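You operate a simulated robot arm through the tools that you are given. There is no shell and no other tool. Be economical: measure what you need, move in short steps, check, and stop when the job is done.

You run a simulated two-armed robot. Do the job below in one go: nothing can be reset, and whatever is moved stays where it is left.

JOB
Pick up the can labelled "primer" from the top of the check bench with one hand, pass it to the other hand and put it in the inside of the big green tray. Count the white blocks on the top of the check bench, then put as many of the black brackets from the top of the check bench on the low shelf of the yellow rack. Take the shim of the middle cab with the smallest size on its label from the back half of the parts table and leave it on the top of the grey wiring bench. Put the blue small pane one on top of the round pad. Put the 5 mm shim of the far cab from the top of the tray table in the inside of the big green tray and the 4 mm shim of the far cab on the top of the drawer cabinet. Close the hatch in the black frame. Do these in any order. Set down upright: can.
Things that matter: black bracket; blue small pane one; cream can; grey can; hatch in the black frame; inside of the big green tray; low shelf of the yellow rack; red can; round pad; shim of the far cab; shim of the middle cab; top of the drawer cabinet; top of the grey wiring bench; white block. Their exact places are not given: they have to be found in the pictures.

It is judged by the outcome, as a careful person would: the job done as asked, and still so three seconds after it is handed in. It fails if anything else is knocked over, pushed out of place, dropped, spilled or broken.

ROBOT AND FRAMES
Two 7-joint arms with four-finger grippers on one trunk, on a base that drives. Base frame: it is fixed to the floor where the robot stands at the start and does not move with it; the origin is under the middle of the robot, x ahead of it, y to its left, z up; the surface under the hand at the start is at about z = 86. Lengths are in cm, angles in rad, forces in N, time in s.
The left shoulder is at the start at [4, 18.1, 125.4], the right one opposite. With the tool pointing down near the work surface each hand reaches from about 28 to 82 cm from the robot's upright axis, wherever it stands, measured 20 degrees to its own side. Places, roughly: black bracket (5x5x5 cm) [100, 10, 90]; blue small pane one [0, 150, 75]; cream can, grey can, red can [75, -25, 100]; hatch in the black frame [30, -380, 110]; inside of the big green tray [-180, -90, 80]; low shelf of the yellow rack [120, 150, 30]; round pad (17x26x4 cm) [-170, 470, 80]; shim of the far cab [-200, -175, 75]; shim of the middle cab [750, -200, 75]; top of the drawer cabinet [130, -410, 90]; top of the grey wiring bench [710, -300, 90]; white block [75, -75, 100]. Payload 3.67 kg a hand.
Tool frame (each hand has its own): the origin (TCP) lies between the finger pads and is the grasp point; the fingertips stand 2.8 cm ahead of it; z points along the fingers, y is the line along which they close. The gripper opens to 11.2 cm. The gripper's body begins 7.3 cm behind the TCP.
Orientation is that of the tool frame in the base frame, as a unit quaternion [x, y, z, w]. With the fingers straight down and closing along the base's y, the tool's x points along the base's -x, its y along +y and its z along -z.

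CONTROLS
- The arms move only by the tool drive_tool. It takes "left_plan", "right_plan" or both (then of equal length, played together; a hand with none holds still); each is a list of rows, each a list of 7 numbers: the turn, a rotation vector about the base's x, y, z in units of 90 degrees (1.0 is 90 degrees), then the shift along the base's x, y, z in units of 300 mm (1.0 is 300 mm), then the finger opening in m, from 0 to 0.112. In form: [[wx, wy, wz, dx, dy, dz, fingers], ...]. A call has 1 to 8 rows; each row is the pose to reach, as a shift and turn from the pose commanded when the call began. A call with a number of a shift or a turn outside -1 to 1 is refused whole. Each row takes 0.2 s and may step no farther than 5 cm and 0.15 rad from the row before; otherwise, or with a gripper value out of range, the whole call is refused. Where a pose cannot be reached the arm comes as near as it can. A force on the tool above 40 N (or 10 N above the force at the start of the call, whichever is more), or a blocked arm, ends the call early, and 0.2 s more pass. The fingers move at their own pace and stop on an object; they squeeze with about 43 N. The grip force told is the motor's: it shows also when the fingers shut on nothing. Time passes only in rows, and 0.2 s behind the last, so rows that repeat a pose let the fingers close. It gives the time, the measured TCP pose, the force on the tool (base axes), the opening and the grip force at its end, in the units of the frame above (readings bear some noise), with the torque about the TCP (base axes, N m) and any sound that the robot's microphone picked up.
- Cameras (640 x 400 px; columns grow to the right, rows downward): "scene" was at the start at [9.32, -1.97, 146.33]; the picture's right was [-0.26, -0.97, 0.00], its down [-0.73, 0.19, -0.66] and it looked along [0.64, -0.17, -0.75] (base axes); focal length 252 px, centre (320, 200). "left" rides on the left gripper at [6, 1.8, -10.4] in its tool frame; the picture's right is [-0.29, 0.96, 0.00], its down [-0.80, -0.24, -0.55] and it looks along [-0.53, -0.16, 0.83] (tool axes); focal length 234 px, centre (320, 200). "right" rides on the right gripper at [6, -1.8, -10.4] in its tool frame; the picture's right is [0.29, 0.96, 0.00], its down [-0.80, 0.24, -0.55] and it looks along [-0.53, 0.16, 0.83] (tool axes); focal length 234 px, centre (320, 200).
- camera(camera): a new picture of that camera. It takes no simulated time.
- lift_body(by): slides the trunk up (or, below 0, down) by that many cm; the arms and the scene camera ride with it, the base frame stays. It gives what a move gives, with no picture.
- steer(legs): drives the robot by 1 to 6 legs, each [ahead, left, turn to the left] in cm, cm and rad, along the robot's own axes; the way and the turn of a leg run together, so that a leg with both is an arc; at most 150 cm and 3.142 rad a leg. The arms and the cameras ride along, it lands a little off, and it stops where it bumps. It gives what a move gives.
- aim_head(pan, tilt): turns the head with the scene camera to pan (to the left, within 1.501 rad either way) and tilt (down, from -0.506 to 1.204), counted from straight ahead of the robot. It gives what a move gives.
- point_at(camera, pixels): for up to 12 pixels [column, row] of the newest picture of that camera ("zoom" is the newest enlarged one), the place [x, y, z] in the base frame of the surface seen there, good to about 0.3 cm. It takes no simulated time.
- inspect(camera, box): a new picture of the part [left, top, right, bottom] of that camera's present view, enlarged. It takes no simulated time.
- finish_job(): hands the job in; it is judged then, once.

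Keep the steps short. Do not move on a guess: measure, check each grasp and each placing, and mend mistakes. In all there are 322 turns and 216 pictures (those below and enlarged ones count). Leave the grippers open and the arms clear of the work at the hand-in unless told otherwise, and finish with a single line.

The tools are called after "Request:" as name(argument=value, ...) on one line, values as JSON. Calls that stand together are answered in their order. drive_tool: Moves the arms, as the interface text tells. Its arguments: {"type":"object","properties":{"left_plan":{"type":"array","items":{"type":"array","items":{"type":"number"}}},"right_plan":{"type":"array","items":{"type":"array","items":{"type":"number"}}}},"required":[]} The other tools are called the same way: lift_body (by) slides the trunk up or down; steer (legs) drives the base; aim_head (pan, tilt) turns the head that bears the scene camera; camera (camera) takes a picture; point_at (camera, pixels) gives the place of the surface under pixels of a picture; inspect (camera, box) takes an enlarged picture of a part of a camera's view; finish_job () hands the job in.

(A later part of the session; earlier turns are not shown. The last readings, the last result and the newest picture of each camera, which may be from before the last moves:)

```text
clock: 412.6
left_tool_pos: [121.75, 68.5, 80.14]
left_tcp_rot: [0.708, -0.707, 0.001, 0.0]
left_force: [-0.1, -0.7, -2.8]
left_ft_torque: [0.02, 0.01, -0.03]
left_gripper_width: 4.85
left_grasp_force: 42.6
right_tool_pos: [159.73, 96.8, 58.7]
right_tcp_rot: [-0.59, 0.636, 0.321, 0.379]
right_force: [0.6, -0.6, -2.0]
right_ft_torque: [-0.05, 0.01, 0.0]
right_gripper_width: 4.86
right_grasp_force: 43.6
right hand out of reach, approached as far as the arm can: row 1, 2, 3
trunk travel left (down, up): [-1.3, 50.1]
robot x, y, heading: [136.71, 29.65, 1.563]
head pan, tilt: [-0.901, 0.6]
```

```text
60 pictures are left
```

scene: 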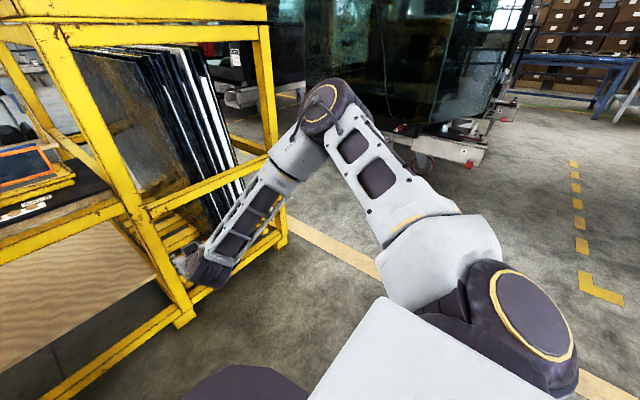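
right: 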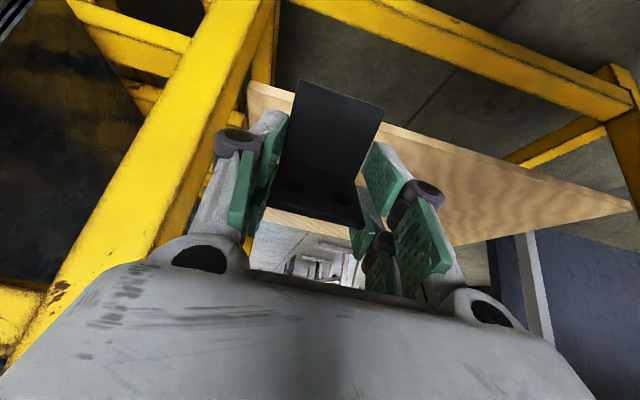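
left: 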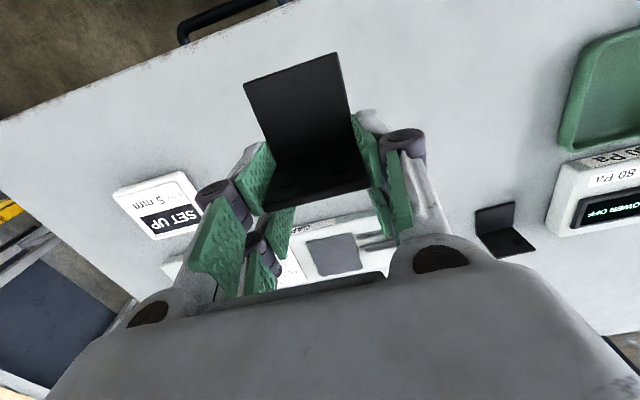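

Request:
drive_tool(right_plan=[[-0.05, 0, 0.01, 0.11, -0.02, 0, 0.03], [-0.1, 0, 0.02, 0.22, -0.04, 0, 0.03], [-0.15, 0, 0.03, 0.33, -0.08, -0.04, 0.03], [-0.2, 0, 0.04, 0.44, -0.12, -0.1, 0.03], [-0.25, 0, 0.05, 0.54, -0.16, -0.18, 0.03], [-0.3, 0, 0.05, 0.64, -0.2, -0.26, 0.03], [-0.3, 0, 0.05, 0.74, -0.2, -0.36, 0.03], [-0.3, 0, 0.05, 0.82, -0.2, -0.48, 0.03]])

Request:
drive_tool(right_plan=[[0, 0, 0, 0, 0, -0.1, 0.03], [0, 0, 0, 0, 0, -0.2, 0.03], [0, 0, 0, 0, 0, -0.3, 0.03]])

```text
clock: 414.4
left_tool_pos: [121.79, 68.48, 80.08]
left_tcp_rot: [0.708, -0.706, 0.0, 0.001]
left_force: [0.3, -0.4, -2.9]
left_ft_torque: [0.03, -0.01, -0.01]
left_gripper_width: 4.83
left_grasp_force: 43.0
right_tool_pos: [184.34, 90.44, 43.88]
right_tcp_rot: [0.686, -0.671, -0.177, -0.219]
right_force: [1.0, 0.3, -1.4]
right_ft_torque: [-0.05, 0.03, 0.01]
right_gripper_width: 4.85
right_grasp_force: 43.0
trunk travel left (down, up): [-1.3, 50.1]
robot x, y, heading: [136.65, 29.67, 1.562]
head pan, tilt: [-0.901, 0.6]
```

```text
clock: 415.2
left_tool_pos: [121.73, 68.4, 80.12]
left_tcp_rot: [0.708, -0.706, 0.0, -0.001]
left_force: [0.0, -0.2, -1.9]
left_ft_torque: [0.07, 0.03, -0.02]
left_gripper_width: 4.83
left_grasp_force: 42.6
right_tool_pos: [184.4, 88.65, 42.64]
right_tcp_rot: [0.688, -0.669, -0.178, -0.217]
right_force: [0.0, -0.1, -2.5]
right_ft_torque: [0.0, -0.04, -0.01]
right_gripper_width: 4.82
right_grasp_force: 43.3
right hand out of reach, approached as far as the arm can: row 1, 2, 3
trunk travel left (down, up): [-1.3, 50.1]
robot x, y, heading: [136.45, 29.16, 1.564]
head pan, tilt: [-0.901, 0.6]
```

Request:
drive_tool(right_plan=[[0, 0, 0, 0.05, -0.12, -0.03, 0.03], [0, 0, 0, 0.1, -0.24, -0.08, 0.03], [0, 0, 0, 0.1, -0.36, -0.14, 0.03], [0, 0, 0, 0.1, -0.4, -0.22, 0.03], [0, 0, 0, 0.1, -0.4, -0.3, 0.03]])

Request:
lift_body(by=-1.2)

```text
clock: 416.4
left_tool_pos: [121.65, 68.4, 80.11]
left_tcp_rot: [0.708, -0.707, 0.0, 0.001]
left_force: [-0.9, -0.6, -2.3]
left_ft_torque: [0.03, 0.0, -0.02]
left_gripper_width: 4.82
left_grasp_force: 43.4
right_tool_pos: [188.37, 75.86, 38.98]
right_tcp_rot: [0.687, -0.67, -0.178, -0.218]
right_force: [0.4, 0.0, -0.8]
right_ft_torque: [0.01, 0.0, 0.0]
right_gripper_width: 4.83
right_grasp_force: 42.7
right hand out of reach, approached as far as the arm can: row 3, 4, 5
trunk travel left (down, up): [-1.3, 50.1]
robot x, y, heading: [136.38, 29.49, 1.565]
head pan, tilt: [-0.901, 0.6]
```

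```text
clock: 417.0
left_tool_pos: [121.62, 68.43, 78.92]
left_tcp_rot: [0.709, -0.706, 0.0, 0.001]
left_force: [0.7, -0.9, -1.1]
left_ft_torque: [0.02, 0.02, 0.02]
left_gripper_width: 4.82
left_grasp_force: 43.3
right_tool_pos: [188.32, 75.87, 37.86]
right_tcp_rot: [0.687, -0.67, -0.179, -0.218]
right_force: [0.5, 0.2, -1.5]
right_ft_torque: [0.01, -0.01, 0.03]
right_gripper_width: 4.84
right_grasp_force: 43.0
trunk travel left (down, up): [-0.1, 51.3]
robot x, y, heading: [136.41, 29.46, 1.562]
head pan, tilt: [-0.901, 0.6]
```

Now z 37.9 is reached (ahead 46, lateral 52). Look where the elbow is in this pose.

Request:
camera(camera="scene")

```text
59 pictures are left
```

scene: 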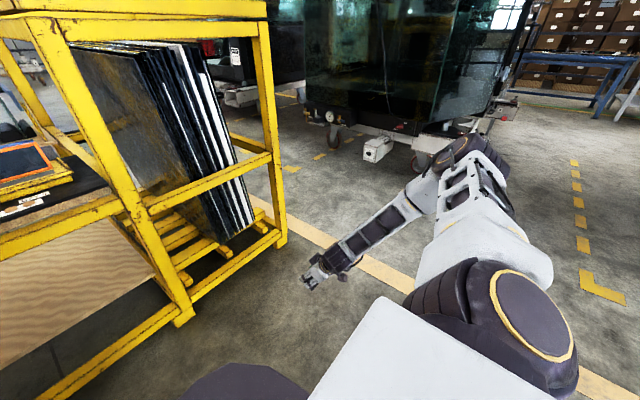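

Request:
point_at(camera="scene", pixels=[[475, 150], [440, 170], [420, 195], [370, 235], [325, 268], [460, 190], [490, 240], [315, 280]])

```text
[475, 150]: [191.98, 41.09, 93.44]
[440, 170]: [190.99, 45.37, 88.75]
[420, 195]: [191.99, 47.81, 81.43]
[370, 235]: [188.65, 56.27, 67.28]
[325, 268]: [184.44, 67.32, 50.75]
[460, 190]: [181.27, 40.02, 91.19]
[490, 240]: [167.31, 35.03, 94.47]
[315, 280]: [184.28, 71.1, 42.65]
```

In this pose the elbow stays low and back (ahead 12, lateral 55) – good. Tuck the left hand, then drive: ahead 35, left 54.

Request:
drive_tool(left_plan=[[0, 0, 0, 0, -0.1, 0.12, 0.03], [0, 0, 0, 0, -0.2, 0.24, 0.03], [0, 0, 0, 0, -0.27, 0.36, 0.03], [0, 0, 0, 0, -0.27, 0.42, 0.03]])

Request:
steer(legs=[[35, 0, 0], [0, 53, 0.006]])

Request:
aim_head(pan=-0.5, tilt=0.75)

Request:
camera(camera="scene")

```text
clock: 418.0
left_tool_pos: [121.53, 60.25, 91.54]
left_tcp_rot: [0.708, -0.706, 0.0, 0.0]
left_force: [-0.5, 0.8, -2.0]
left_ft_torque: [0.05, -0.01, 0.0]
left_gripper_width: 4.82
left_grasp_force: 42.6
right_tool_pos: [188.34, 75.75, 37.77]
right_tcp_rot: [0.687, -0.67, -0.179, -0.218]
right_force: [-0.3, -0.1, -1.9]
right_ft_torque: [-0.01, -0.01, -0.01]
right_gripper_width: 4.85
right_grasp_force: 43.2
trunk travel left (down, up): [-0.1, 51.3]
robot x, y, heading: [136.54, 29.51, 1.566]
head pan, tilt: [-0.901, 0.6]
```

```text
clock: 423.1
left_tool_pos: [68.92, 95.81, 91.6]
left_tcp_rot: [0.707, -0.707, 0.0, 0.0]
left_force: [-1.8, 0.3, -2.1]
left_ft_torque: [0.03, 0.0, 0.01]
left_gripper_width: 4.85
left_grasp_force: 42.9
right_tool_pos: [135.74, 111.17, 37.82]
right_tcp_rot: [0.687, -0.67, -0.177, -0.219]
right_force: [0.1, -0.5, -1.1]
right_ft_torque: [-0.01, -0.01, 0.01]
right_gripper_width: 4.84
right_grasp_force: 43.4
trunk travel left (down, up): [-0.1, 51.3]
robot x, y, heading: [83.89, 64.7, 1.558]
head pan, tilt: [-0.901, 0.6]
```

```text
clock: 424.0
left_tool_pos: [68.92, 95.75, 91.56]
left_tcp_rot: [-0.707, 0.707, 0.0, 0.0]
left_force: [0.6, 0.6, -1.7]
left_ft_torque: [0.0, 0.01, 0.0]
left_gripper_width: 4.86
left_grasp_force: 42.8
right_tool_pos: [135.66, 111.3, 37.73]
right_tcp_rot: [0.686, -0.67, -0.179, -0.218]
right_force: [0.4, -0.4, -1.3]
right_ft_torque: [-0.05, -0.01, 0.02]
right_gripper_width: 4.84
right_grasp_force: 42.7
trunk travel left (down, up): [-0.1, 51.3]
robot x, y, heading: [83.78, 65.15, 1.562]
head pan, tilt: [-0.499, 0.75]
```

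```text
58 pictures are left
```

scene: 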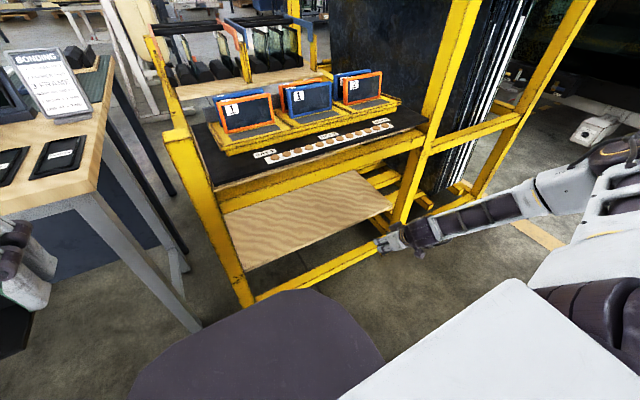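

Request:
point_at(camera="scene", pixels=[[90, 195], [10, 215], [190, 325], [115, 75], [240, 290], [230, 270], [390, 215], [300, 215]])

```text
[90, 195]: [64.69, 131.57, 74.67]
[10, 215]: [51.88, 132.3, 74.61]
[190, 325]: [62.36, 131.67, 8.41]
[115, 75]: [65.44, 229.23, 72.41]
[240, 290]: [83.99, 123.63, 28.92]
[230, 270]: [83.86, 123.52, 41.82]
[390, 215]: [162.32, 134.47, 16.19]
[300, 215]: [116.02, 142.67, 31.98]
```

Raise the trunk 1.5 cm for clearance, then drive in 24 cm.

Request:
lift_body(by=1.5)

Request:
steer(legs=[[12, 0, 0]])

Request:
camera(camera="right")

```text
clock: 424.6
left_tool_pos: [68.93, 95.94, 92.98]
left_tcp_rot: [-0.707, 0.708, 0.001, 0.001]
left_force: [0.7, 0.4, -2.3]
left_ft_torque: [0.07, 0.01, -0.04]
left_gripper_width: 4.85
left_grasp_force: 43.2
right_tool_pos: [135.73, 111.21, 39.13]
right_tcp_rot: [0.686, -0.671, -0.178, -0.218]
right_force: [0.1, 0.4, -1.6]
right_ft_torque: [-0.01, 0.0, -0.03]
right_gripper_width: 4.86
right_grasp_force: 42.9
trunk travel left (down, up): [-1.6, 49.8]
robot x, y, heading: [83.4, 65.12, 1.568]
head pan, tilt: [-0.499, 0.75]
```

```text
clock: 425.9
left_tool_pos: [69.02, 107.98, 92.94]
left_tcp_rot: [-0.707, 0.708, 0.001, 0.0]
left_force: [-0.5, 0.0, -1.6]
left_ft_torque: [0.04, 0.02, 0.0]
left_gripper_width: 4.8
left_grasp_force: 42.8
right_tool_pos: [135.72, 123.16, 39.08]
right_tcp_rot: [0.687, -0.67, -0.179, -0.217]
right_force: [0.6, 0.6, -2.1]
right_ft_torque: [0.01, -0.02, 0.01]
right_gripper_width: 4.84
right_grasp_force: 43.4
trunk travel left (down, up): [-1.6, 49.8]
robot x, y, heading: [83.84, 76.69, 1.565]
head pan, tilt: [-0.499, 0.75]
```

```text
57 pictures are left
```

right: 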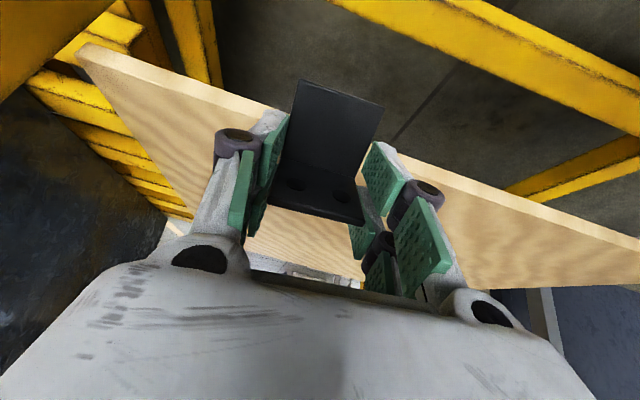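

Request:
steer(legs=[[13, 0, 0]])

Request:
camera(camera="right")

Request:
camera(camera="scene")

```text
clock: 427.1
left_tool_pos: [69.25, 120.63, 92.97]
left_tcp_rot: [-0.706, 0.708, 0.002, -0.001]
left_force: [0.5, 0.2, -2.4]
left_ft_torque: [0.03, 0.0, -0.01]
left_gripper_width: 4.82
left_grasp_force: 42.9
right_tool_pos: [135.98, 135.25, 38.67]
right_tcp_rot: [0.686, -0.673, -0.174, -0.214]
right_force: [0.6, -0.1, -1.2]
right_ft_torque: [-0.04, 0.02, 0.01]
right_gripper_width: 4.84
right_grasp_force: 42.7
trunk travel left (down, up): [-1.6, 49.8]
robot x, y, heading: [83.99, 89.41, 1.56]
head pan, tilt: [-0.499, 0.75]
```

```text
56 pictures are left
```

right: 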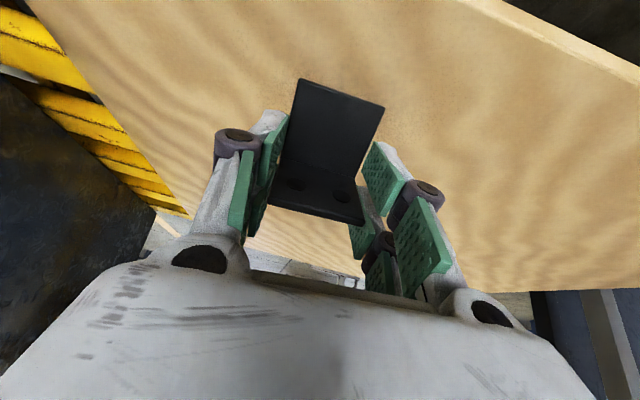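

```text
55 pictures are left
```

scene: 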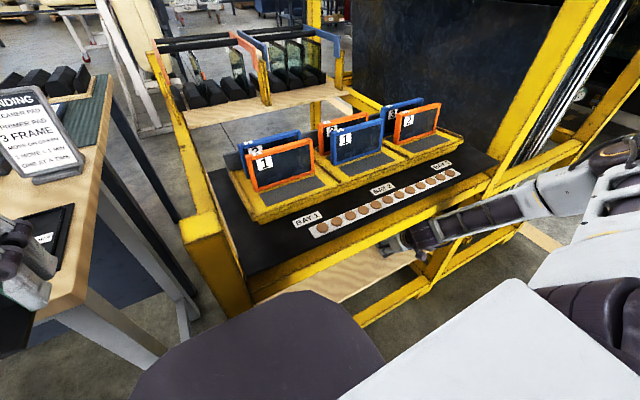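

Request:
lift_body(by=-1.6)

Request:
drive_tool(right_plan=[[0, 0, 0, 0, 0, -0.02, 0.03], [0, 0, 0, 0, 0, -0.035, 0.03]])

```text
clock: 427.8
left_tool_pos: [69.11, 120.72, 91.42]
left_tcp_rot: [-0.706, 0.708, 0.0, 0.0]
left_force: [-0.2, 0.2, -1.7]
left_ft_torque: [0.02, -0.02, 0.02]
left_gripper_width: 4.86
left_grasp_force: 42.9
right_tool_pos: [135.93, 135.3, 37.19]
right_tcp_rot: [0.686, -0.674, -0.173, -0.214]
right_force: [0.1, 0.2, -1.2]
right_ft_torque: [-0.01, -0.03, -0.02]
right_gripper_width: 4.82
right_grasp_force: 43.2
trunk travel left (down, up): [0.0, 51.4]
robot x, y, heading: [83.87, 89.73, 1.559]
head pan, tilt: [-0.499, 0.75]
```

```text
clock: 428.4
left_tool_pos: [69.05, 120.86, 91.57]
left_tcp_rot: [-0.707, 0.708, 0.0, 0.0]
left_force: [-0.1, -0.5, -2.8]
left_ft_torque: [0.05, 0.05, 0.0]
left_gripper_width: 4.85
left_grasp_force: 42.8
right_tool_pos: [135.93, 135.24, 37.17]
right_tcp_rot: [0.686, -0.673, -0.174, -0.212]
right_force: [0.8, 0.0, -1.9]
right_ft_torque: [-0.01, -0.01, 0.0]
right_gripper_width: 4.85
right_grasp_force: 43.7
right hand out of reach, approached as far as the arm can: row 1, 2
trunk travel left (down, up): [0.0, 51.4]
robot x, y, heading: [83.66, 89.34, 1.561]
head pan, tilt: [-0.499, 0.75]
```

Request:
drive_tool(right_plan=[[0, 0, 0, 0.06, -0.05, -0.01, 0.03], [0, 0, 0, 0.12, -0.08, -0.025, 0.03], [0, 0, 0, 0.12, -0.08, -0.04, 0.03]])

Request:
inspect(camera="right", box=[200, 60, 440, 260])

```text
clock: 429.2
left_tool_pos: [68.94, 120.76, 91.51]
left_tcp_rot: [-0.707, 0.707, 0.0, 0.001]
left_force: [-0.5, -0.8, -2.2]
left_ft_torque: [0.05, -0.02, -0.02]
left_gripper_width: 4.82
left_grasp_force: 42.8
right_tool_pos: [139.26, 133.24, 36.51]
right_tcp_rot: [0.687, -0.671, -0.177, -0.216]
right_force: [-4.3, 4.4, 35.9]
right_ft_torque: [-0.48, 0.9, 0.03]
right_gripper_width: 4.99
right_grasp_force: 43.1
trunk travel left (down, up): [0.0, 51.4]
robot x, y, heading: [84.37, 89.59, 1.559]
head pan, tilt: [-0.499, 0.75]
```

```text
2.00 times, centred on (320, 160) of right
```

zoom: 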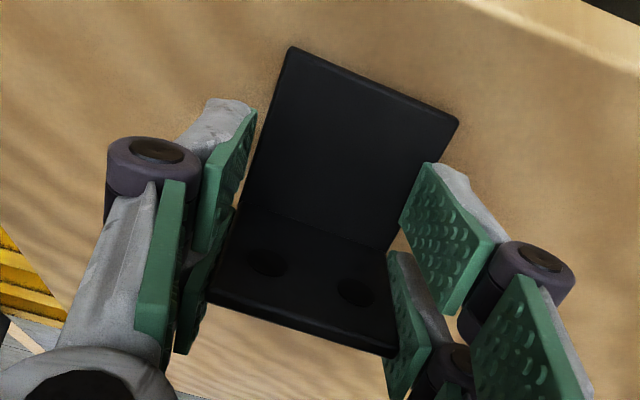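

Contact with the shelf. Open the fingers; the bracket settles; check.

Request:
drive_tool(right_plan=[[0, 0, 0, 0, 0, 0, 0.055], [0, 0, 0, 0, 0, 0, 0.065], [0, 0, 0, 0, 0, 0, 0.075]])

Request:
camera(camera="right")

```text
clock: 430.0
left_tool_pos: [69.24, 120.83, 91.58]
left_tcp_rot: [-0.706, 0.708, 0.001, 0.0]
left_force: [0.8, -0.2, -1.4]
left_ft_torque: [0.06, 0.0, 0.03]
left_gripper_width: 4.82
left_grasp_force: 43.0
right_tool_pos: [139.55, 132.95, 36.03]
right_tcp_rot: [0.686, -0.673, -0.174, -0.213]
right_force: [-0.6, 0.7, 0.3]
right_ft_torque: [0.0, -0.01, 0.0]
right_gripper_width: 7.5
right_grasp_force: 0.0
trunk travel left (down, up): [0.0, 51.4]
robot x, y, heading: [83.95, 90.03, 1.562]
head pan, tilt: [-0.499, 0.75]
```

```text
53 pictures are left
```

right: 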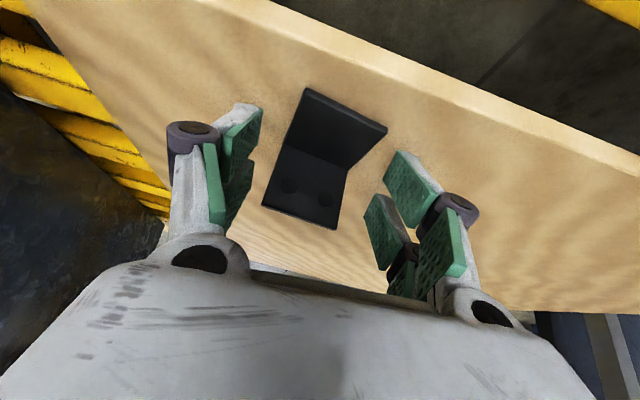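

Request:
point_at(camera="right", pixels=[[310, 92], [383, 130], [267, 205], [333, 225], [330, 150], [310, 195], [350, 75]])

```text
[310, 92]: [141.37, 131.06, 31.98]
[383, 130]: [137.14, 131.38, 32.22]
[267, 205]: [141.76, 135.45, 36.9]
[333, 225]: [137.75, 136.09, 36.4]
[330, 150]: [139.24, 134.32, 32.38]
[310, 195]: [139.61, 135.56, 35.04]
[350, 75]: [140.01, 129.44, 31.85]
```

The bracket sits flat and upright on the low shelf. Back the robot straight out.

Request:
steer(legs=[[-27, 0, 0]])

Request:
camera(camera="right")

```text
clock: 431.9
left_tool_pos: [68.9, 93.74, 91.52]
left_tcp_rot: [-0.707, 0.707, 0.0, 0.0]
left_force: [-0.4, -0.1, -1.4]
left_ft_torque: [0.06, 0.03, 0.0]
left_gripper_width: 4.87
left_grasp_force: 42.7
right_tool_pos: [139.27, 106.16, 36.14]
right_tcp_rot: [0.687, -0.673, -0.174, -0.213]
right_force: [-0.8, -0.6, -0.1]
right_ft_torque: [0.0, -0.02, 0.0]
right_gripper_width: 7.5
right_grasp_force: 0.0
trunk travel left (down, up): [0.0, 51.4]
robot x, y, heading: [83.55, 63.11, 1.566]
head pan, tilt: [-0.499, 0.75]
```

```text
52 pictures are left
```

right: 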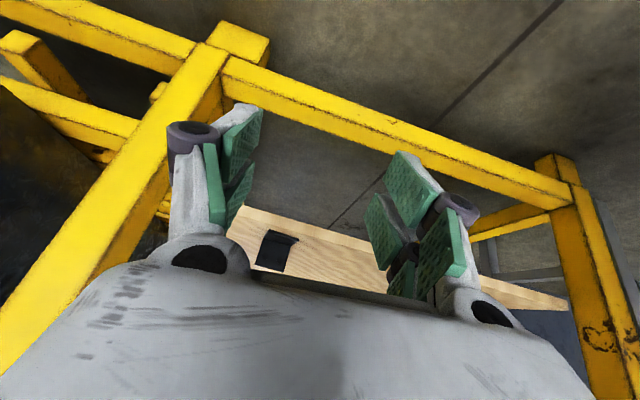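

Tuck the right arm, then move right to mirror the approach for the left bracket.

Request:
drive_tool(right_plan=[[0, 0, 0, 0, -0.05, 0.12, 0.075], [0, 0, 0, 0, -0.1, 0.25, 0.075], [-0.07, 0, 0, -0.06, -0.15, 0.38, 0.075], [-0.14, 0, 0, -0.14, -0.2, 0.5, 0.075], [-0.21, 0, 0, -0.23, -0.22, 0.62, 0.075], [-0.28, 0, 0, -0.33, -0.22, 0.74, 0.075], [-0.35, 0, 0, -0.43, -0.22, 0.86, 0.075], [-0.355, 0, 0, -0.53, -0.22, 0.98, 0.075]])

Request:
steer(legs=[[0, -78, 0], [-18, 0, 0]])

Request:
drive_tool(left_plan=[[0.06, 0, 0, -0.13, 0.03, -0.06, 0.03], [0.12, 0, 0, -0.26, 0.08, -0.12, 0.03], [0.18, 0, 0, -0.38, 0.14, -0.2, 0.03], [0.24, 0, 0, -0.5, 0.2, -0.28, 0.03], [0.3, 0, 0, -0.62, 0.27, -0.36, 0.03], [0.36, 0, 0, -0.74, 0.35, -0.44, 0.03], [0.36, 0, 0, -0.86, 0.42, -0.52, 0.03], [0.36, 0, 0, -0.96, 0.5, -0.6, 0.03]])

```text
clock: 433.7
left_tool_pos: [68.95, 93.71, 91.58]
left_tcp_rot: [-0.707, 0.707, 0.0, -0.001]
left_force: [0.6, 0.6, -0.9]
left_ft_torque: [0.03, 0.0, -0.02]
left_gripper_width: 4.86
left_grasp_force: 43.3
right_tool_pos: [123.34, 99.41, 65.43]
right_tcp_rot: [0.72, -0.694, 0.017, -0.015]
right_force: [-0.3, -0.7, 0.6]
right_ft_torque: [0.0, -0.03, 0.03]
right_gripper_width: 7.53
right_grasp_force: 0.0
right hand out of reach, approached as far as the arm can: row 5
trunk travel left (down, up): [0.0, 51.4]
robot x, y, heading: [83.68, 62.84, 1.562]
head pan, tilt: [-0.499, 0.75]
```

```text
clock: 439.2
left_tool_pos: [146.97, 75.48, 91.54]
left_tcp_rot: [0.71, -0.704, 0.0, -0.001]
left_force: [-0.1, -0.7, -2.2]
left_ft_torque: [0.06, 0.01, -0.03]
left_gripper_width: 4.79
left_grasp_force: 43.6
right_tool_pos: [201.38, 81.6, 65.43]
right_tcp_rot: [0.723, -0.691, 0.018, -0.017]
right_force: [-0.6, -0.6, 0.5]
right_ft_torque: [0.01, 0.0, 0.02]
right_gripper_width: 7.48
right_grasp_force: 0.0
trunk travel left (down, up): [0.0, 51.4]
robot x, y, heading: [162.13, 44.54, 1.573]
head pan, tilt: [-0.499, 0.75]
```

```text
clock: 441.0
left_tool_pos: [118.01, 90.33, 73.47]
left_tcp_rot: [0.682, -0.676, -0.196, -0.198]
left_force: [-0.6, 1.0, -1.1]
left_ft_torque: [0.0, -0.01, -0.05]
left_gripper_width: 4.84
left_grasp_force: 43.3
left hand out of reach, approached as far as the arm can: row 5, 6
right_tool_pos: [201.21, 81.69, 65.53]
right_tcp_rot: [0.723, -0.691, 0.018, -0.016]
right_force: [-1.7, -1.1, 0.1]
right_ft_torque: [0.01, -0.02, -0.03]
right_gripper_width: 7.48
right_grasp_force: 0.0
trunk travel left (down, up): [0.0, 51.4]
robot x, y, heading: [161.92, 44.86, 1.572]
head pan, tilt: [-0.499, 0.75]
```

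Request:
drive_tool(left_plan=[[0, 0, 0, -0.03, 0.08, -0.12, 0.03], [0, 0, 0, -0.06, 0.16, -0.24, 0.03], [0, 0, 0, -0.1, 0.24, -0.36, 0.03], [0, 0, 0, -0.14, 0.3, -0.48, 0.03], [0, 0, 0, -0.18, 0.36, -0.6, 0.03], [0, 0, 0, -0.22, 0.38, -0.74, 0.03], [0, 0, 0, -0.26, 0.38, -0.88, 0.03], [0, 0, 0, -0.28, 0.36, -0.98, 0.03]])

Request:
drive_tool(left_plan=[[0, 0, 0, -0.04, -0.1, -0.04, 0.03], [0, 0, 0, -0.08, -0.22, -0.1, 0.03], [0, 0, 0, -0.12, -0.34, -0.18, 0.03], [0, 0, 0, -0.15, -0.44, -0.25, 0.03]])

```text
clock: 442.8
left_tool_pos: [109.88, 101.25, 44.03]
left_tcp_rot: [0.682, -0.676, -0.196, -0.199]
left_force: [-0.3, 0.1, -2.0]
left_ft_torque: [0.01, -0.03, 0.0]
left_gripper_width: 4.83
left_grasp_force: 43.4
right_tool_pos: [201.34, 81.58, 65.49]
right_tcp_rot: [0.723, -0.691, 0.017, -0.017]
right_force: [-0.2, 0.2, -0.7]
right_ft_torque: [0.01, 0.03, 0.0]
right_gripper_width: 7.49
right_grasp_force: 0.0
trunk travel left (down, up): [0.0, 51.4]
robot x, y, heading: [162.5, 44.68, 1.571]
head pan, tilt: [-0.499, 0.75]
```

```text
clock: 443.8
left_tool_pos: [105.34, 87.96, 36.59]
left_tcp_rot: [0.682, -0.676, -0.196, -0.199]
left_force: [0.5, 0.0, -1.9]
left_ft_torque: [0.01, -0.01, 0.02]
left_gripper_width: 4.85
left_grasp_force: 43.0
right_tool_pos: [201.28, 81.58, 65.38]
right_tcp_rot: [0.722, -0.692, 0.019, -0.017]
right_force: [0.3, -0.6, -0.1]
right_ft_torque: [0.0, 0.02, 0.02]
right_gripper_width: 7.51
right_grasp_force: 0.1
trunk travel left (down, up): [0.0, 51.4]
robot x, y, heading: [162.16, 44.62, 1.574]
head pan, tilt: [-0.499, 0.75]
```

Left bracket hangs ~5.4 cm below the TCP. Tuck the right hand more, raise trunk 2.5 cm, and drive in most of the way.

Request:
drive_tool(right_plan=[[0, 0, 0, -0.05, -0.1, 0.1, 0.075], [0, 0, 0, -0.1, -0.2, 0.2, 0.075], [0, 0, 0, -0.15, -0.3, 0.3, 0.075], [0, 0, 0, -0.2, -0.4, 0.4, 0.075]])

Request:
lift_body(by=2.5)

Request:
steer(legs=[[33, 0, -0.003]])

Request:
camera(camera="left")

Request:
aim_head(pan=0.5, tilt=0.75)

Request:
camera(camera="scene")

```text
clock: 444.8
left_tool_pos: [105.2, 87.9, 36.59]
left_tcp_rot: [0.682, -0.676, -0.196, -0.198]
left_force: [-0.5, -0.3, -1.5]
left_ft_torque: [0.04, 0.02, 0.0]
left_gripper_width: 4.84
left_grasp_force: 42.8
right_tool_pos: [196.51, 73.82, 79.78]
right_tcp_rot: [0.723, -0.691, 0.02, -0.015]
right_force: [-0.2, -0.7, -0.7]
right_ft_torque: [0.04, -0.03, 0.02]
right_gripper_width: 7.52
right_grasp_force: 0.0
right hand out of reach, approached as far as the arm can: row 2, 3, 4
trunk travel left (down, up): [0.0, 51.4]
robot x, y, heading: [162.07, 44.7, 1.571]
head pan, tilt: [-0.499, 0.75]
```

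```text
clock: 445.5
left_tool_pos: [105.23, 87.92, 38.85]
left_tcp_rot: [0.682, -0.676, -0.197, -0.198]
left_force: [0.0, -1.0, -1.7]
left_ft_torque: [0.03, -0.04, -0.02]
left_gripper_width: 4.83
left_grasp_force: 43.0
right_tool_pos: [196.63, 73.86, 82.1]
right_tcp_rot: [0.722, -0.691, 0.018, -0.015]
right_force: [-0.2, 1.0, -0.8]
right_ft_torque: [0.0, 0.01, -0.02]
right_gripper_width: 7.51
right_grasp_force: 0.0
trunk travel left (down, up): [-2.5, 48.9]
robot x, y, heading: [162.31, 44.67, 1.576]
head pan, tilt: [-0.499, 0.75]
```

```text
clock: 447.7
left_tool_pos: [105.28, 120.87, 38.95]
left_tcp_rot: [0.682, -0.677, -0.195, -0.198]
left_force: [-0.1, 0.1, -2.5]
left_ft_torque: [0.03, -0.04, 0.05]
left_gripper_width: 4.83
left_grasp_force: 43.5
right_tool_pos: [196.61, 106.59, 82.07]
right_tcp_rot: [0.722, -0.692, 0.019, -0.015]
right_force: [0.2, 0.5, -0.5]
right_ft_torque: [-0.05, 0.0, 0.04]
right_gripper_width: 7.49
right_grasp_force: 0.1
trunk travel left (down, up): [-2.5, 48.9]
robot x, y, heading: [161.77, 77.35, 1.569]
head pan, tilt: [-0.499, 0.75]
```

```text
51 pictures are left
```

left: 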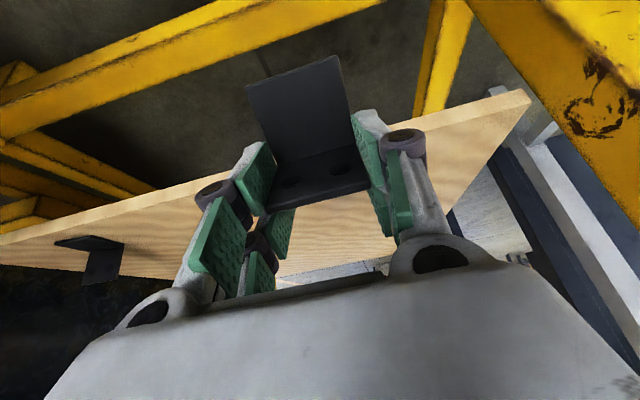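

```text
clock: 449.0
left_tool_pos: [105.23, 120.74, 38.98]
left_tcp_rot: [0.681, -0.677, -0.195, -0.199]
left_force: [-0.5, -0.4, -1.4]
left_ft_torque: [0.0, 0.03, -0.03]
left_gripper_width: 4.83
left_grasp_force: 43.6
right_tool_pos: [196.61, 106.55, 82.12]
right_tcp_rot: [0.721, -0.692, 0.018, -0.015]
right_force: [0.4, -0.3, 0.0]
right_ft_torque: [0.05, 0.02, 0.0]
right_gripper_width: 7.51
right_grasp_force: 0.0
trunk travel left (down, up): [-2.5, 48.9]
robot x, y, heading: [161.94, 77.42, 1.567]
head pan, tilt: [0.499, 0.75]
```

```text
50 pictures are left
```

scene: 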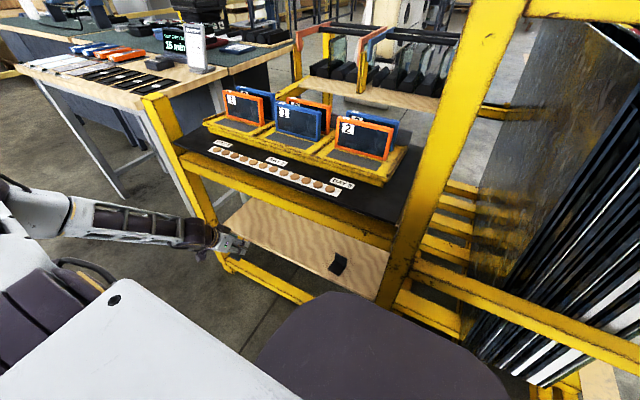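

Request:
steer(legs=[[0, -5, 0], [13.5, 0, 0]])

Request:
camera(camera="left")

```text
clock: 450.8
left_tool_pos: [110.29, 134.25, 38.99]
left_tcp_rot: [0.681, -0.678, -0.195, -0.199]
left_force: [0.1, -0.2, -1.1]
left_ft_torque: [0.0, -0.01, 0.02]
left_gripper_width: 4.84
left_grasp_force: 43.7
right_tool_pos: [201.65, 120.09, 82.13]
right_tcp_rot: [0.722, -0.692, 0.019, -0.015]
right_force: [0.4, 0.4, 0.0]
right_ft_torque: [-0.05, 0.0, 0.0]
right_gripper_width: 7.49
right_grasp_force: 0.0
trunk travel left (down, up): [-2.5, 48.9]
robot x, y, heading: [167.08, 90.62, 1.572]
head pan, tilt: [0.499, 0.75]
```

```text
49 pictures are left
```

left: 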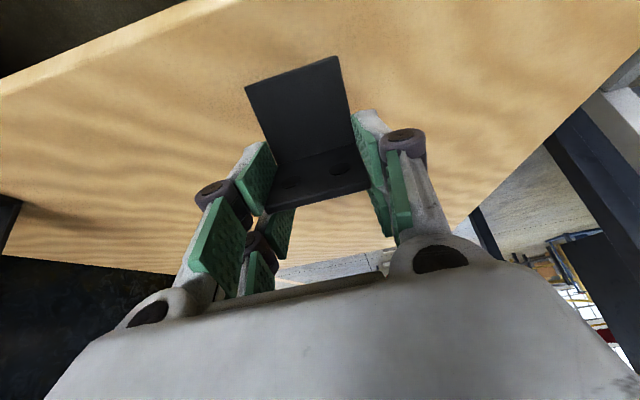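

Over the shelf. Lower with the trunk until contact.

Request:
lift_body(by=-1.3)

Request:
drive_tool(left_plan=[[0, 0, 0, 0, 0, -0.01, 0.03], [0, 0, 0, 0, 0, -0.02, 0.03], [0, 0, 0, 0, 0, -0.03, 0.03], [0, 0, 0, 0, 0, -0.04, 0.03], [0, 0, 0, 0, 0, -0.05, 0.03]])

```text
clock: 451.4
left_tool_pos: [110.47, 134.27, 37.7]
left_tcp_rot: [0.681, -0.677, -0.196, -0.198]
left_force: [-0.4, 0.0, -1.8]
left_ft_torque: [0.03, 0.01, -0.01]
left_gripper_width: 4.86
left_grasp_force: 42.7
right_tool_pos: [201.68, 119.98, 80.88]
right_tcp_rot: [0.722, -0.692, 0.018, -0.015]
right_force: [-0.1, -0.4, 0.6]
right_ft_torque: [-0.02, -0.03, -0.02]
right_gripper_width: 7.51
right_grasp_force: 0.1
trunk travel left (down, up): [-1.2, 50.2]
robot x, y, heading: [167.24, 90.87, 1.57]
head pan, tilt: [0.499, 0.75]
```

```text
clock: 452.5
left_tool_pos: [110.22, 134.63, 37.11]
left_tcp_rot: [0.68, -0.676, -0.2, -0.202]
left_force: [2.3, -2.0, 18.3]
left_ft_torque: [-0.68, 0.14, 0.04]
left_gripper_width: 4.86
left_grasp_force: 42.9
right_tool_pos: [201.71, 119.88, 80.86]
right_tcp_rot: [0.721, -0.692, 0.018, -0.015]
right_force: [-0.1, 0.8, 0.2]
right_ft_torque: [-0.02, 0.02, 0.02]
right_gripper_width: 7.49
right_grasp_force: 0.1
trunk travel left (down, up): [-1.2, 50.2]
robot x, y, heading: [166.99, 90.6, 1.573]
head pan, tilt: [0.499, 0.75]
stopped in row 5 (left hand): the force on the tool passed its limit at 42 N (the readings are from after the stop); the commanded pose is now the measured one
```

Request:
drive_tool(left_plan=[[0, 0, 0, 0, 0, 0, 0.055], [0, 0, 0, 0, 0, 0, 0.065], [0, 0, 0, 0, 0, 0, 0.075]])

Request:
camera(camera="left")

```text
clock: 453.3
left_tool_pos: [110.3, 134.53, 36.91]
left_tcp_rot: [0.68, -0.677, -0.198, -0.2]
left_force: [-0.2, 0.0, 0.9]
left_ft_torque: [-0.02, 0.0, 0.0]
left_gripper_width: 7.5
left_grasp_force: 0.1
right_tool_pos: [201.59, 119.94, 80.98]
right_tcp_rot: [0.721, -0.692, 0.018, -0.015]
right_force: [0.2, 0.1, -0.5]
right_ft_torque: [0.01, 0.06, -0.01]
right_gripper_width: 7.48
right_grasp_force: 0.0
trunk travel left (down, up): [-1.2, 50.2]
robot x, y, heading: [167.35, 90.93, 1.569]
head pan, tilt: [0.499, 0.75]
```

```text
48 pictures are left
```

left: 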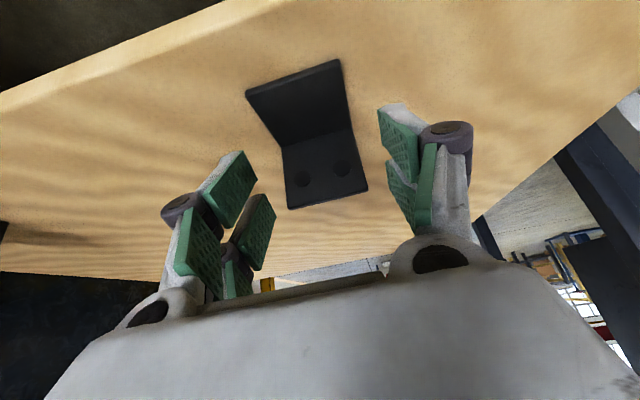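

Settled flat. Back out, then raise the trunk and look at the shelf.

Request:
steer(legs=[[-30, 0, 0]])

Request:
aim_head(pan=0.6, tilt=0.7)

Request:
camera(camera="scene")

```text
clock: 455.4
left_tool_pos: [110.3, 104.6, 36.87]
left_tcp_rot: [0.68, -0.676, -0.199, -0.201]
left_force: [0.0, 0.4, 0.2]
left_ft_torque: [0.01, 0.01, -0.02]
left_gripper_width: 7.52
left_grasp_force: 0.0
right_tool_pos: [201.64, 89.91, 80.81]
right_tcp_rot: [0.721, -0.692, 0.018, -0.017]
right_force: [0.0, 1.2, 0.1]
right_ft_torque: [0.02, -0.01, 0.02]
right_gripper_width: 7.51
right_grasp_force: 0.1
trunk travel left (down, up): [-1.2, 50.2]
robot x, y, heading: [166.72, 60.79, 1.57]
head pan, tilt: [0.499, 0.75]
```

```text
clock: 456.1
left_tool_pos: [110.24, 104.72, 36.88]
left_tcp_rot: [0.681, -0.676, -0.198, -0.2]
left_force: [-0.2, -0.2, -0.3]
left_ft_torque: [0.05, 0.01, -0.01]
left_gripper_width: 7.52
left_grasp_force: 0.1
right_tool_pos: [201.76, 90.02, 80.97]
right_tcp_rot: [0.722, -0.692, 0.017, -0.015]
right_force: [0.1, 0.0, 0.1]
right_ft_torque: [-0.02, 0.01, -0.01]
right_gripper_width: 7.5
right_grasp_force: 0.1
trunk travel left (down, up): [-1.2, 50.2]
robot x, y, heading: [166.8, 60.48, 1.568]
head pan, tilt: [0.6, 0.7]
```

```text
47 pictures are left
```

scene: 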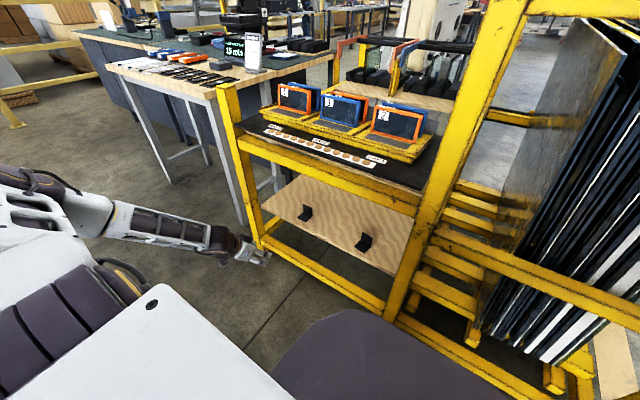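

Both brackets stand on the low shelf. Now tuck the left arm, raise the trunk and go left to the table with the small panes.

Request:
drive_tool(left_plan=[[0, 0, 0, 0, -0.04, 0.12, 0.075], [0, 0, 0, 0.02, -0.08, 0.25, 0.075], [-0.06, 0, 0, 0.06, -0.1, 0.38, 0.075], [-0.12, 0, 0, 0.12, -0.12, 0.5, 0.075], [-0.18, 0, 0, 0.2, -0.14, 0.62, 0.075], [-0.25, 0, 0, 0.3, -0.14, 0.74, 0.075], [-0.31, 0, 0, 0.4, -0.14, 0.86, 0.075], [-0.37, 0, 0, 0.5, -0.14, 0.98, 0.075]])

Request:
lift_body(by=28)

Request:
steer(legs=[[0, 150, 0]])

Request:
aim_head(pan=0.2, tilt=0.6)

Request:
camera(camera="scene")

```text
clock: 457.9
left_tool_pos: [117.21, 97.88, 52.63]
left_tcp_rot: [0.705, -0.702, -0.057, -0.083]
left_force: [0.4, -0.5, -0.9]
left_ft_torque: [0.05, -0.01, 0.02]
left_gripper_width: 7.5
left_grasp_force: 0.0
left hand out of reach, approached as far as the arm can: row 5, 6, 7, 8
right_tool_pos: [201.66, 90.05, 80.76]
right_tcp_rot: [0.721, -0.692, 0.018, -0.015]
right_force: [0.2, -0.3, 0.6]
right_ft_torque: [-0.02, 0.01, 0.03]
right_gripper_width: 7.51
right_grasp_force: 0.1
trunk travel left (down, up): [-1.2, 50.2]
robot x, y, heading: [167.35, 60.96, 1.564]
head pan, tilt: [0.6, 0.7]
```

```text
clock: 460.7
left_tool_pos: [117.09, 98.04, 80.72]
left_tcp_rot: [0.705, -0.702, -0.057, -0.083]
left_force: [0.8, 0.9, 0.3]
left_ft_torque: [-0.01, -0.01, 0.03]
left_gripper_width: 7.53
left_grasp_force: 0.0
right_tool_pos: [201.73, 89.94, 108.84]
right_tcp_rot: [0.722, -0.692, 0.018, -0.015]
right_force: [-0.3, -0.1, -0.2]
right_ft_torque: [0.0, 0.02, 0.0]
right_gripper_width: 7.51
right_grasp_force: 0.2
trunk travel left (down, up): [-29.2, 22.2]
robot x, y, heading: [167.07, 60.88, 1.567]
head pan, tilt: [0.6, 0.7]
```

```text
clock: 468.3
left_tool_pos: [-32.11, 97.52, 80.57]
left_tcp_rot: [0.706, -0.701, -0.057, -0.083]
left_force: [0.3, -0.8, -0.5]
left_ft_torque: [0.0, 0.01, -0.03]
left_gripper_width: 7.52
left_grasp_force: 0.0
right_tool_pos: [52.15, 90.05, 108.77]
right_tcp_rot: [0.723, -0.69, 0.019, -0.016]
right_force: [1.2, -1.0, -0.4]
right_ft_torque: [-0.02, 0.01, -0.02]
right_gripper_width: 7.53
right_grasp_force: 0.1
trunk travel left (down, up): [-29.2, 22.2]
robot x, y, heading: [17.99, 60.34, 1.569]
head pan, tilt: [0.6, 0.7]
```

```text
clock: 469.2
left_tool_pos: [-32.22, 97.55, 80.58]
left_tcp_rot: [0.706, -0.701, -0.057, -0.084]
left_force: [0.5, -0.1, 0.1]
left_ft_torque: [-0.01, -0.01, -0.01]
left_gripper_width: 7.51
left_grasp_force: 0.1
right_tool_pos: [52.32, 90.0, 108.8]
right_tcp_rot: [0.723, -0.69, 0.018, -0.016]
right_force: [-1.0, -0.5, -1.5]
right_ft_torque: [0.01, 0.01, 0.01]
right_gripper_width: 7.54
right_grasp_force: 0.0
trunk travel left (down, up): [-29.2, 22.2]
robot x, y, heading: [17.7, 60.8, 1.571]
head pan, tilt: [0.201, 0.6]
```

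```text
46 pictures are left
```

scene: 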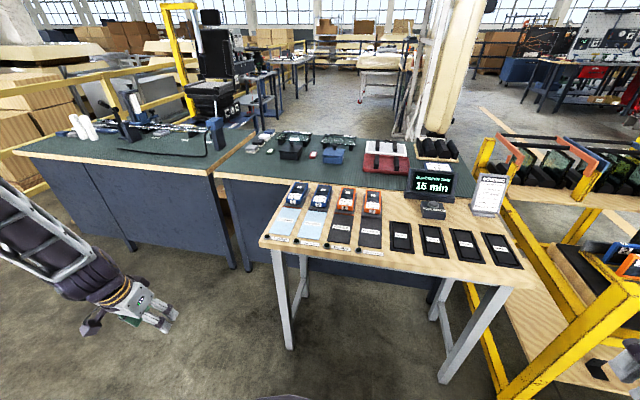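

Request:
inspect(camera="scene", box=[260, 170, 400, 260])

Request:
point_at(camera="scene", pixels=[[298, 190], [290, 205], [284, 222], [320, 192], [313, 225], [345, 197], [372, 200], [265, 242], [540, 280]])

```text
4.44 times, centred on (330, 215) of scene
```

zoom: 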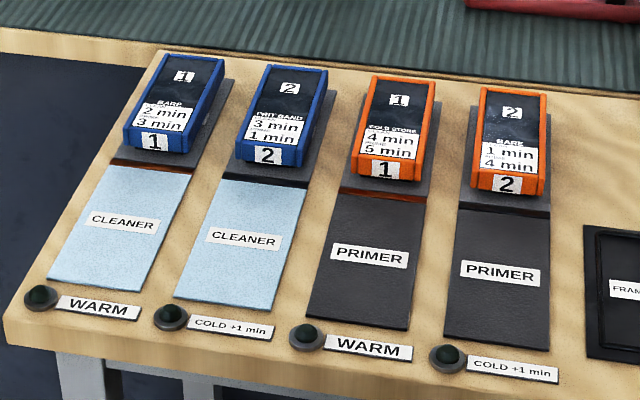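

```text
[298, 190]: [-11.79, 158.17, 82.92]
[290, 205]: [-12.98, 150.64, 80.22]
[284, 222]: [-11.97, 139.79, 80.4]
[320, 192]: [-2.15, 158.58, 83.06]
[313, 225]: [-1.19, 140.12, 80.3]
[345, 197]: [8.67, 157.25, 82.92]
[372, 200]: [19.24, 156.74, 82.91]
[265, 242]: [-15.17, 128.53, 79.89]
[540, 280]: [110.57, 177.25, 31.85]
```

Request:
point_at(camera="zoom", pixels=[[168, 55], [222, 62], [128, 135], [188, 142], [155, 150], [195, 95], [175, 100], [235, 85], [200, 150], [245, 120]])

Request:
steer(legs=[[18, 15, 0]])

Request:
drive_tool(left_plan=[[-0.05, 0, 0, 0.1, -0.03, 0.1, 0.075], [-0.1, 0, 0, 0.2, -0.05, 0.2, 0.075], [-0.13, 0, -0.02, 0.3, -0.05, 0.32, 0.075], [-0.13, 0, -0.02, 0.42, -0.05, 0.44, 0.075], [-0.13, 0, -0.02, 0.54, -0.05, 0.54, 0.075], [-0.13, 0, -0.02, 0.66, -0.05, 0.64, 0.075], [-0.13, 0, -0.02, 0.78, 0.0, 0.74, 0.075], [-0.13, 0, -0.02, 0.88, 0.06, 0.84, 0.075]])

```text
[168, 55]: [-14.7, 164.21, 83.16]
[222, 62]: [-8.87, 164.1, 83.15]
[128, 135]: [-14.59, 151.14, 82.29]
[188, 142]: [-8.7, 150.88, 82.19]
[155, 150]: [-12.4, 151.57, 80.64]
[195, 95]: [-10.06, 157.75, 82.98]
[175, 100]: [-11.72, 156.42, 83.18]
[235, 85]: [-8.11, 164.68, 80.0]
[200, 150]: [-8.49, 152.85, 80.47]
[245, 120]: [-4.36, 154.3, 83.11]
```

```text
clock: 470.9
left_tool_pos: [-47.29, 115.56, 80.72]
left_tcp_rot: [0.705, -0.702, -0.056, -0.083]
left_force: [-0.9, -0.5, -0.2]
left_ft_torque: [0.02, 0.01, 0.01]
left_gripper_width: 7.53
left_grasp_force: 0.1
right_tool_pos: [37.08, 107.82, 108.79]
right_tcp_rot: [0.722, -0.691, 0.018, -0.015]
right_force: [-0.7, -0.1, 0.0]
right_ft_torque: [-0.04, -0.01, -0.02]
right_gripper_width: 7.49
right_grasp_force: 0.0
trunk travel left (down, up): [-29.2, 22.2]
robot x, y, heading: [2.78, 78.38, 1.572]
head pan, tilt: [0.201, 0.6]
```

```text
refused: row 4 steps farther than a row can; nothing moved
```

Blue pane one: x −14.7..−8.7, y 151–164, top z 83.1. Raise the left hand to the front of the chest, then move up.

Request:
drive_tool(left_plan=[[-0.05, 0, 0, 0.08, -0.03, 0.1, 0.078], [-0.1, 0, 0, 0.17, -0.05, 0.2, 0.078], [-0.13, 0, -0.02, 0.26, -0.05, 0.31, 0.078], [-0.13, 0, -0.02, 0.35, -0.05, 0.42, 0.078], [-0.13, 0, -0.02, 0.45, -0.05, 0.52, 0.078], [-0.13, 0, -0.02, 0.55, -0.05, 0.61, 0.078], [-0.13, 0, -0.02, 0.65, -0.02, 0.7, 0.078], [-0.13, 0, -0.02, 0.75, 0.02, 0.78, 0.078]])

Request:
steer(legs=[[17, -6, 0]])

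Request:
camera(camera="left")

```text
clock: 472.7
left_tool_pos: [-42.34, 108.85, 78.17]
left_tcp_rot: [-0.703, 0.708, 0.001, 0.062]
left_force: [-0.2, 0.9, 0.2]
left_ft_torque: [0.03, 0.0, 0.0]
left_gripper_width: 7.79
left_grasp_force: 0.1
left hand out of reach, approached as far as the arm can: row 1, 2, 3, 4, 5, 6, 7, 8
right_tool_pos: [37.17, 107.81, 108.74]
right_tcp_rot: [0.722, -0.691, 0.018, -0.014]
right_force: [-0.1, 0.2, 0.6]
right_ft_torque: [-0.04, 0.01, -0.02]
right_gripper_width: 7.51
right_grasp_force: 0.0
trunk travel left (down, up): [-29.2, 22.2]
robot x, y, heading: [2.63, 78.75, 1.574]
head pan, tilt: [0.201, 0.6]
```

```text
clock: 474.2
left_tool_pos: [-36.53, 126.06, 78.16]
left_tcp_rot: [-0.703, 0.709, 0.001, 0.061]
left_force: [0.1, -0.1, 1.0]
left_ft_torque: [-0.01, 0.01, -0.01]
left_gripper_width: 7.77
left_grasp_force: 0.0
right_tool_pos: [43.06, 125.14, 108.75]
right_tcp_rot: [0.722, -0.691, 0.018, -0.015]
right_force: [-0.1, 0.0, -0.2]
right_ft_torque: [0.0, 0.01, -0.03]
right_gripper_width: 7.48
right_grasp_force: 0.0
trunk travel left (down, up): [-29.2, 22.2]
robot x, y, heading: [8.66, 96.04, 1.571]
head pan, tilt: [0.201, 0.6]
```

```text
44 pictures are left
```

left: 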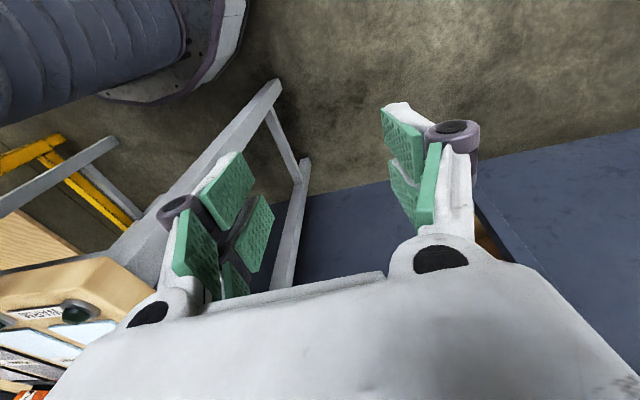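

Left hand is awkwardly low beside the table; back off and unwind it along the reverse of the path it took.

Request:
steer(legs=[[-25, 0, 0]])

Request:
drive_tool(left_plan=[[0.03, 0, 0, -0.08, 0.12, 0.02, 0.078], [0.06, 0, 0, -0.14, 0.24, 0.06, 0.078], [0.1, 0, 0, -0.2, 0.36, 0.12, 0.078], [0.14, 0, 0, -0.24, 0.44, 0.2, 0.078], [0.18, 0, 0, -0.24, 0.5, 0.3, 0.078], [0.22, 0, 0, -0.2, 0.52, 0.42, 0.078], [0.26, 0, 0, -0.14, 0.52, 0.56, 0.078], [0.3, 0, 0, -0.06, 0.5, 0.7, 0.078]])

```text
clock: 476.1
left_tool_pos: [-36.47, 100.95, 78.16]
left_tcp_rot: [-0.704, 0.707, -0.001, 0.062]
left_force: [-0.1, 0.4, 0.7]
left_ft_torque: [0.01, 0.04, -0.01]
left_gripper_width: 7.78
left_grasp_force: 0.0
right_tool_pos: [42.99, 100.2, 108.76]
right_tcp_rot: [0.723, -0.691, 0.019, -0.016]
right_force: [0.9, 0.3, -0.7]
right_ft_torque: [0.0, -0.01, 0.04]
right_gripper_width: 7.52
right_grasp_force: 0.1
trunk travel left (down, up): [-29.2, 22.2]
robot x, y, heading: [8.5, 70.72, 1.577]
head pan, tilt: [0.201, 0.6]
```

```text
clock: 477.9
left_tool_pos: [-39.19, 116.39, 95.99]
left_tcp_rot: [-0.668, 0.688, 0.165, 0.232]
left_force: [0.6, -0.5, 1.0]
left_ft_torque: [0.01, -0.02, 0.04]
left_gripper_width: 7.81
left_grasp_force: 0.0
left hand out of reach, approached as far as the arm can: row 7, 8
right_tool_pos: [43.12, 100.19, 108.86]
right_tcp_rot: [0.722, -0.691, 0.017, -0.015]
right_force: [0.5, -0.3, 0.0]
right_ft_torque: [0.01, 0.0, 0.01]
right_gripper_width: 7.53
right_grasp_force: 0.0
trunk travel left (down, up): [-29.2, 22.2]
robot x, y, heading: [8.75, 70.77, 1.574]
head pan, tilt: [0.201, 0.6]
```

Request:
drive_tool(left_plan=[[0, 0, 0, 0.02, -0.05, 0.12, 0.078], [0, 0, 0, 0.06, -0.1, 0.22, 0.078], [-0.05, 0, 0, 0.15, -0.12, 0.3, 0.078], [-0.1, 0, 0, 0.25, -0.12, 0.36, 0.078], [-0.16, 0, 0, 0.36, -0.12, 0.42, 0.078], [-0.22, 0, 0, 0.47, -0.12, 0.46, 0.078], [-0.28, 0, 0, 0.58, -0.12, 0.48, 0.078], [-0.34, 0, 0, 0.68, -0.1, 0.48, 0.078]])

```text
clock: 479.7
left_tool_pos: [-15.99, 117.23, 99.15]
left_tcp_rot: [0.675, -0.665, 0.082, -0.309]
left_force: [0.2, -0.5, -0.5]
left_ft_torque: [0.03, 0.04, 0.02]
left_gripper_width: 7.8
left_grasp_force: 0.0
left hand out of reach, approached as far as the arm can: row 1, 2, 3, 4, 5, 6, 7, 8
right_tool_pos: [42.95, 100.11, 108.78]
right_tcp_rot: [0.723, -0.69, 0.017, -0.017]
right_force: [0.8, 0.1, -1.0]
right_ft_torque: [0.03, 0.02, 0.01]
right_gripper_width: 7.5
right_grasp_force: 0.1
trunk travel left (down, up): [-29.2, 22.2]
robot x, y, heading: [8.76, 71.0, 1.58]
head pan, tilt: [0.201, 0.6]
```

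Request:
drive_tool(left_plan=[[-0.03, 0.06, 0, -0.03, -0.03, 0.02, 0.078], [-0.06, 0.12, 0, -0.06, -0.06, 0.04, 0.078], [-0.1, 0.18, 0, -0.09, -0.09, 0.07, 0.078], [-0.13, 0.24, 0, -0.12, -0.12, 0.1, 0.078], [-0.16, 0.3, 0, -0.12, -0.12, 0.14, 0.078], [-0.2, 0.37, 0, -0.12, -0.12, 0.18, 0.078]])

```text
clock: 481.1
left_tool_pos: [-16.28, 116.59, 97.98]
left_tcp_rot: [0.673, -0.67, 0.086, -0.302]
left_force: [0.0, 0.3, 0.9]
left_ft_torque: [-0.01, 0.02, 0.01]
left_gripper_width: 7.8
left_grasp_force: 0.0
left hand out of reach, approached as far as the arm can: row 1, 2, 3, 4, 5, 6
right_tool_pos: [42.95, 100.25, 108.79]
right_tcp_rot: [0.723, -0.69, 0.019, -0.016]
right_force: [0.8, -0.5, -0.3]
right_ft_torque: [-0.03, -0.01, 0.02]
right_gripper_width: 7.51
right_grasp_force: 0.0
trunk travel left (down, up): [-29.2, 22.2]
robot x, y, heading: [8.47, 71.04, 1.568]
head pan, tilt: [0.201, 0.6]
```

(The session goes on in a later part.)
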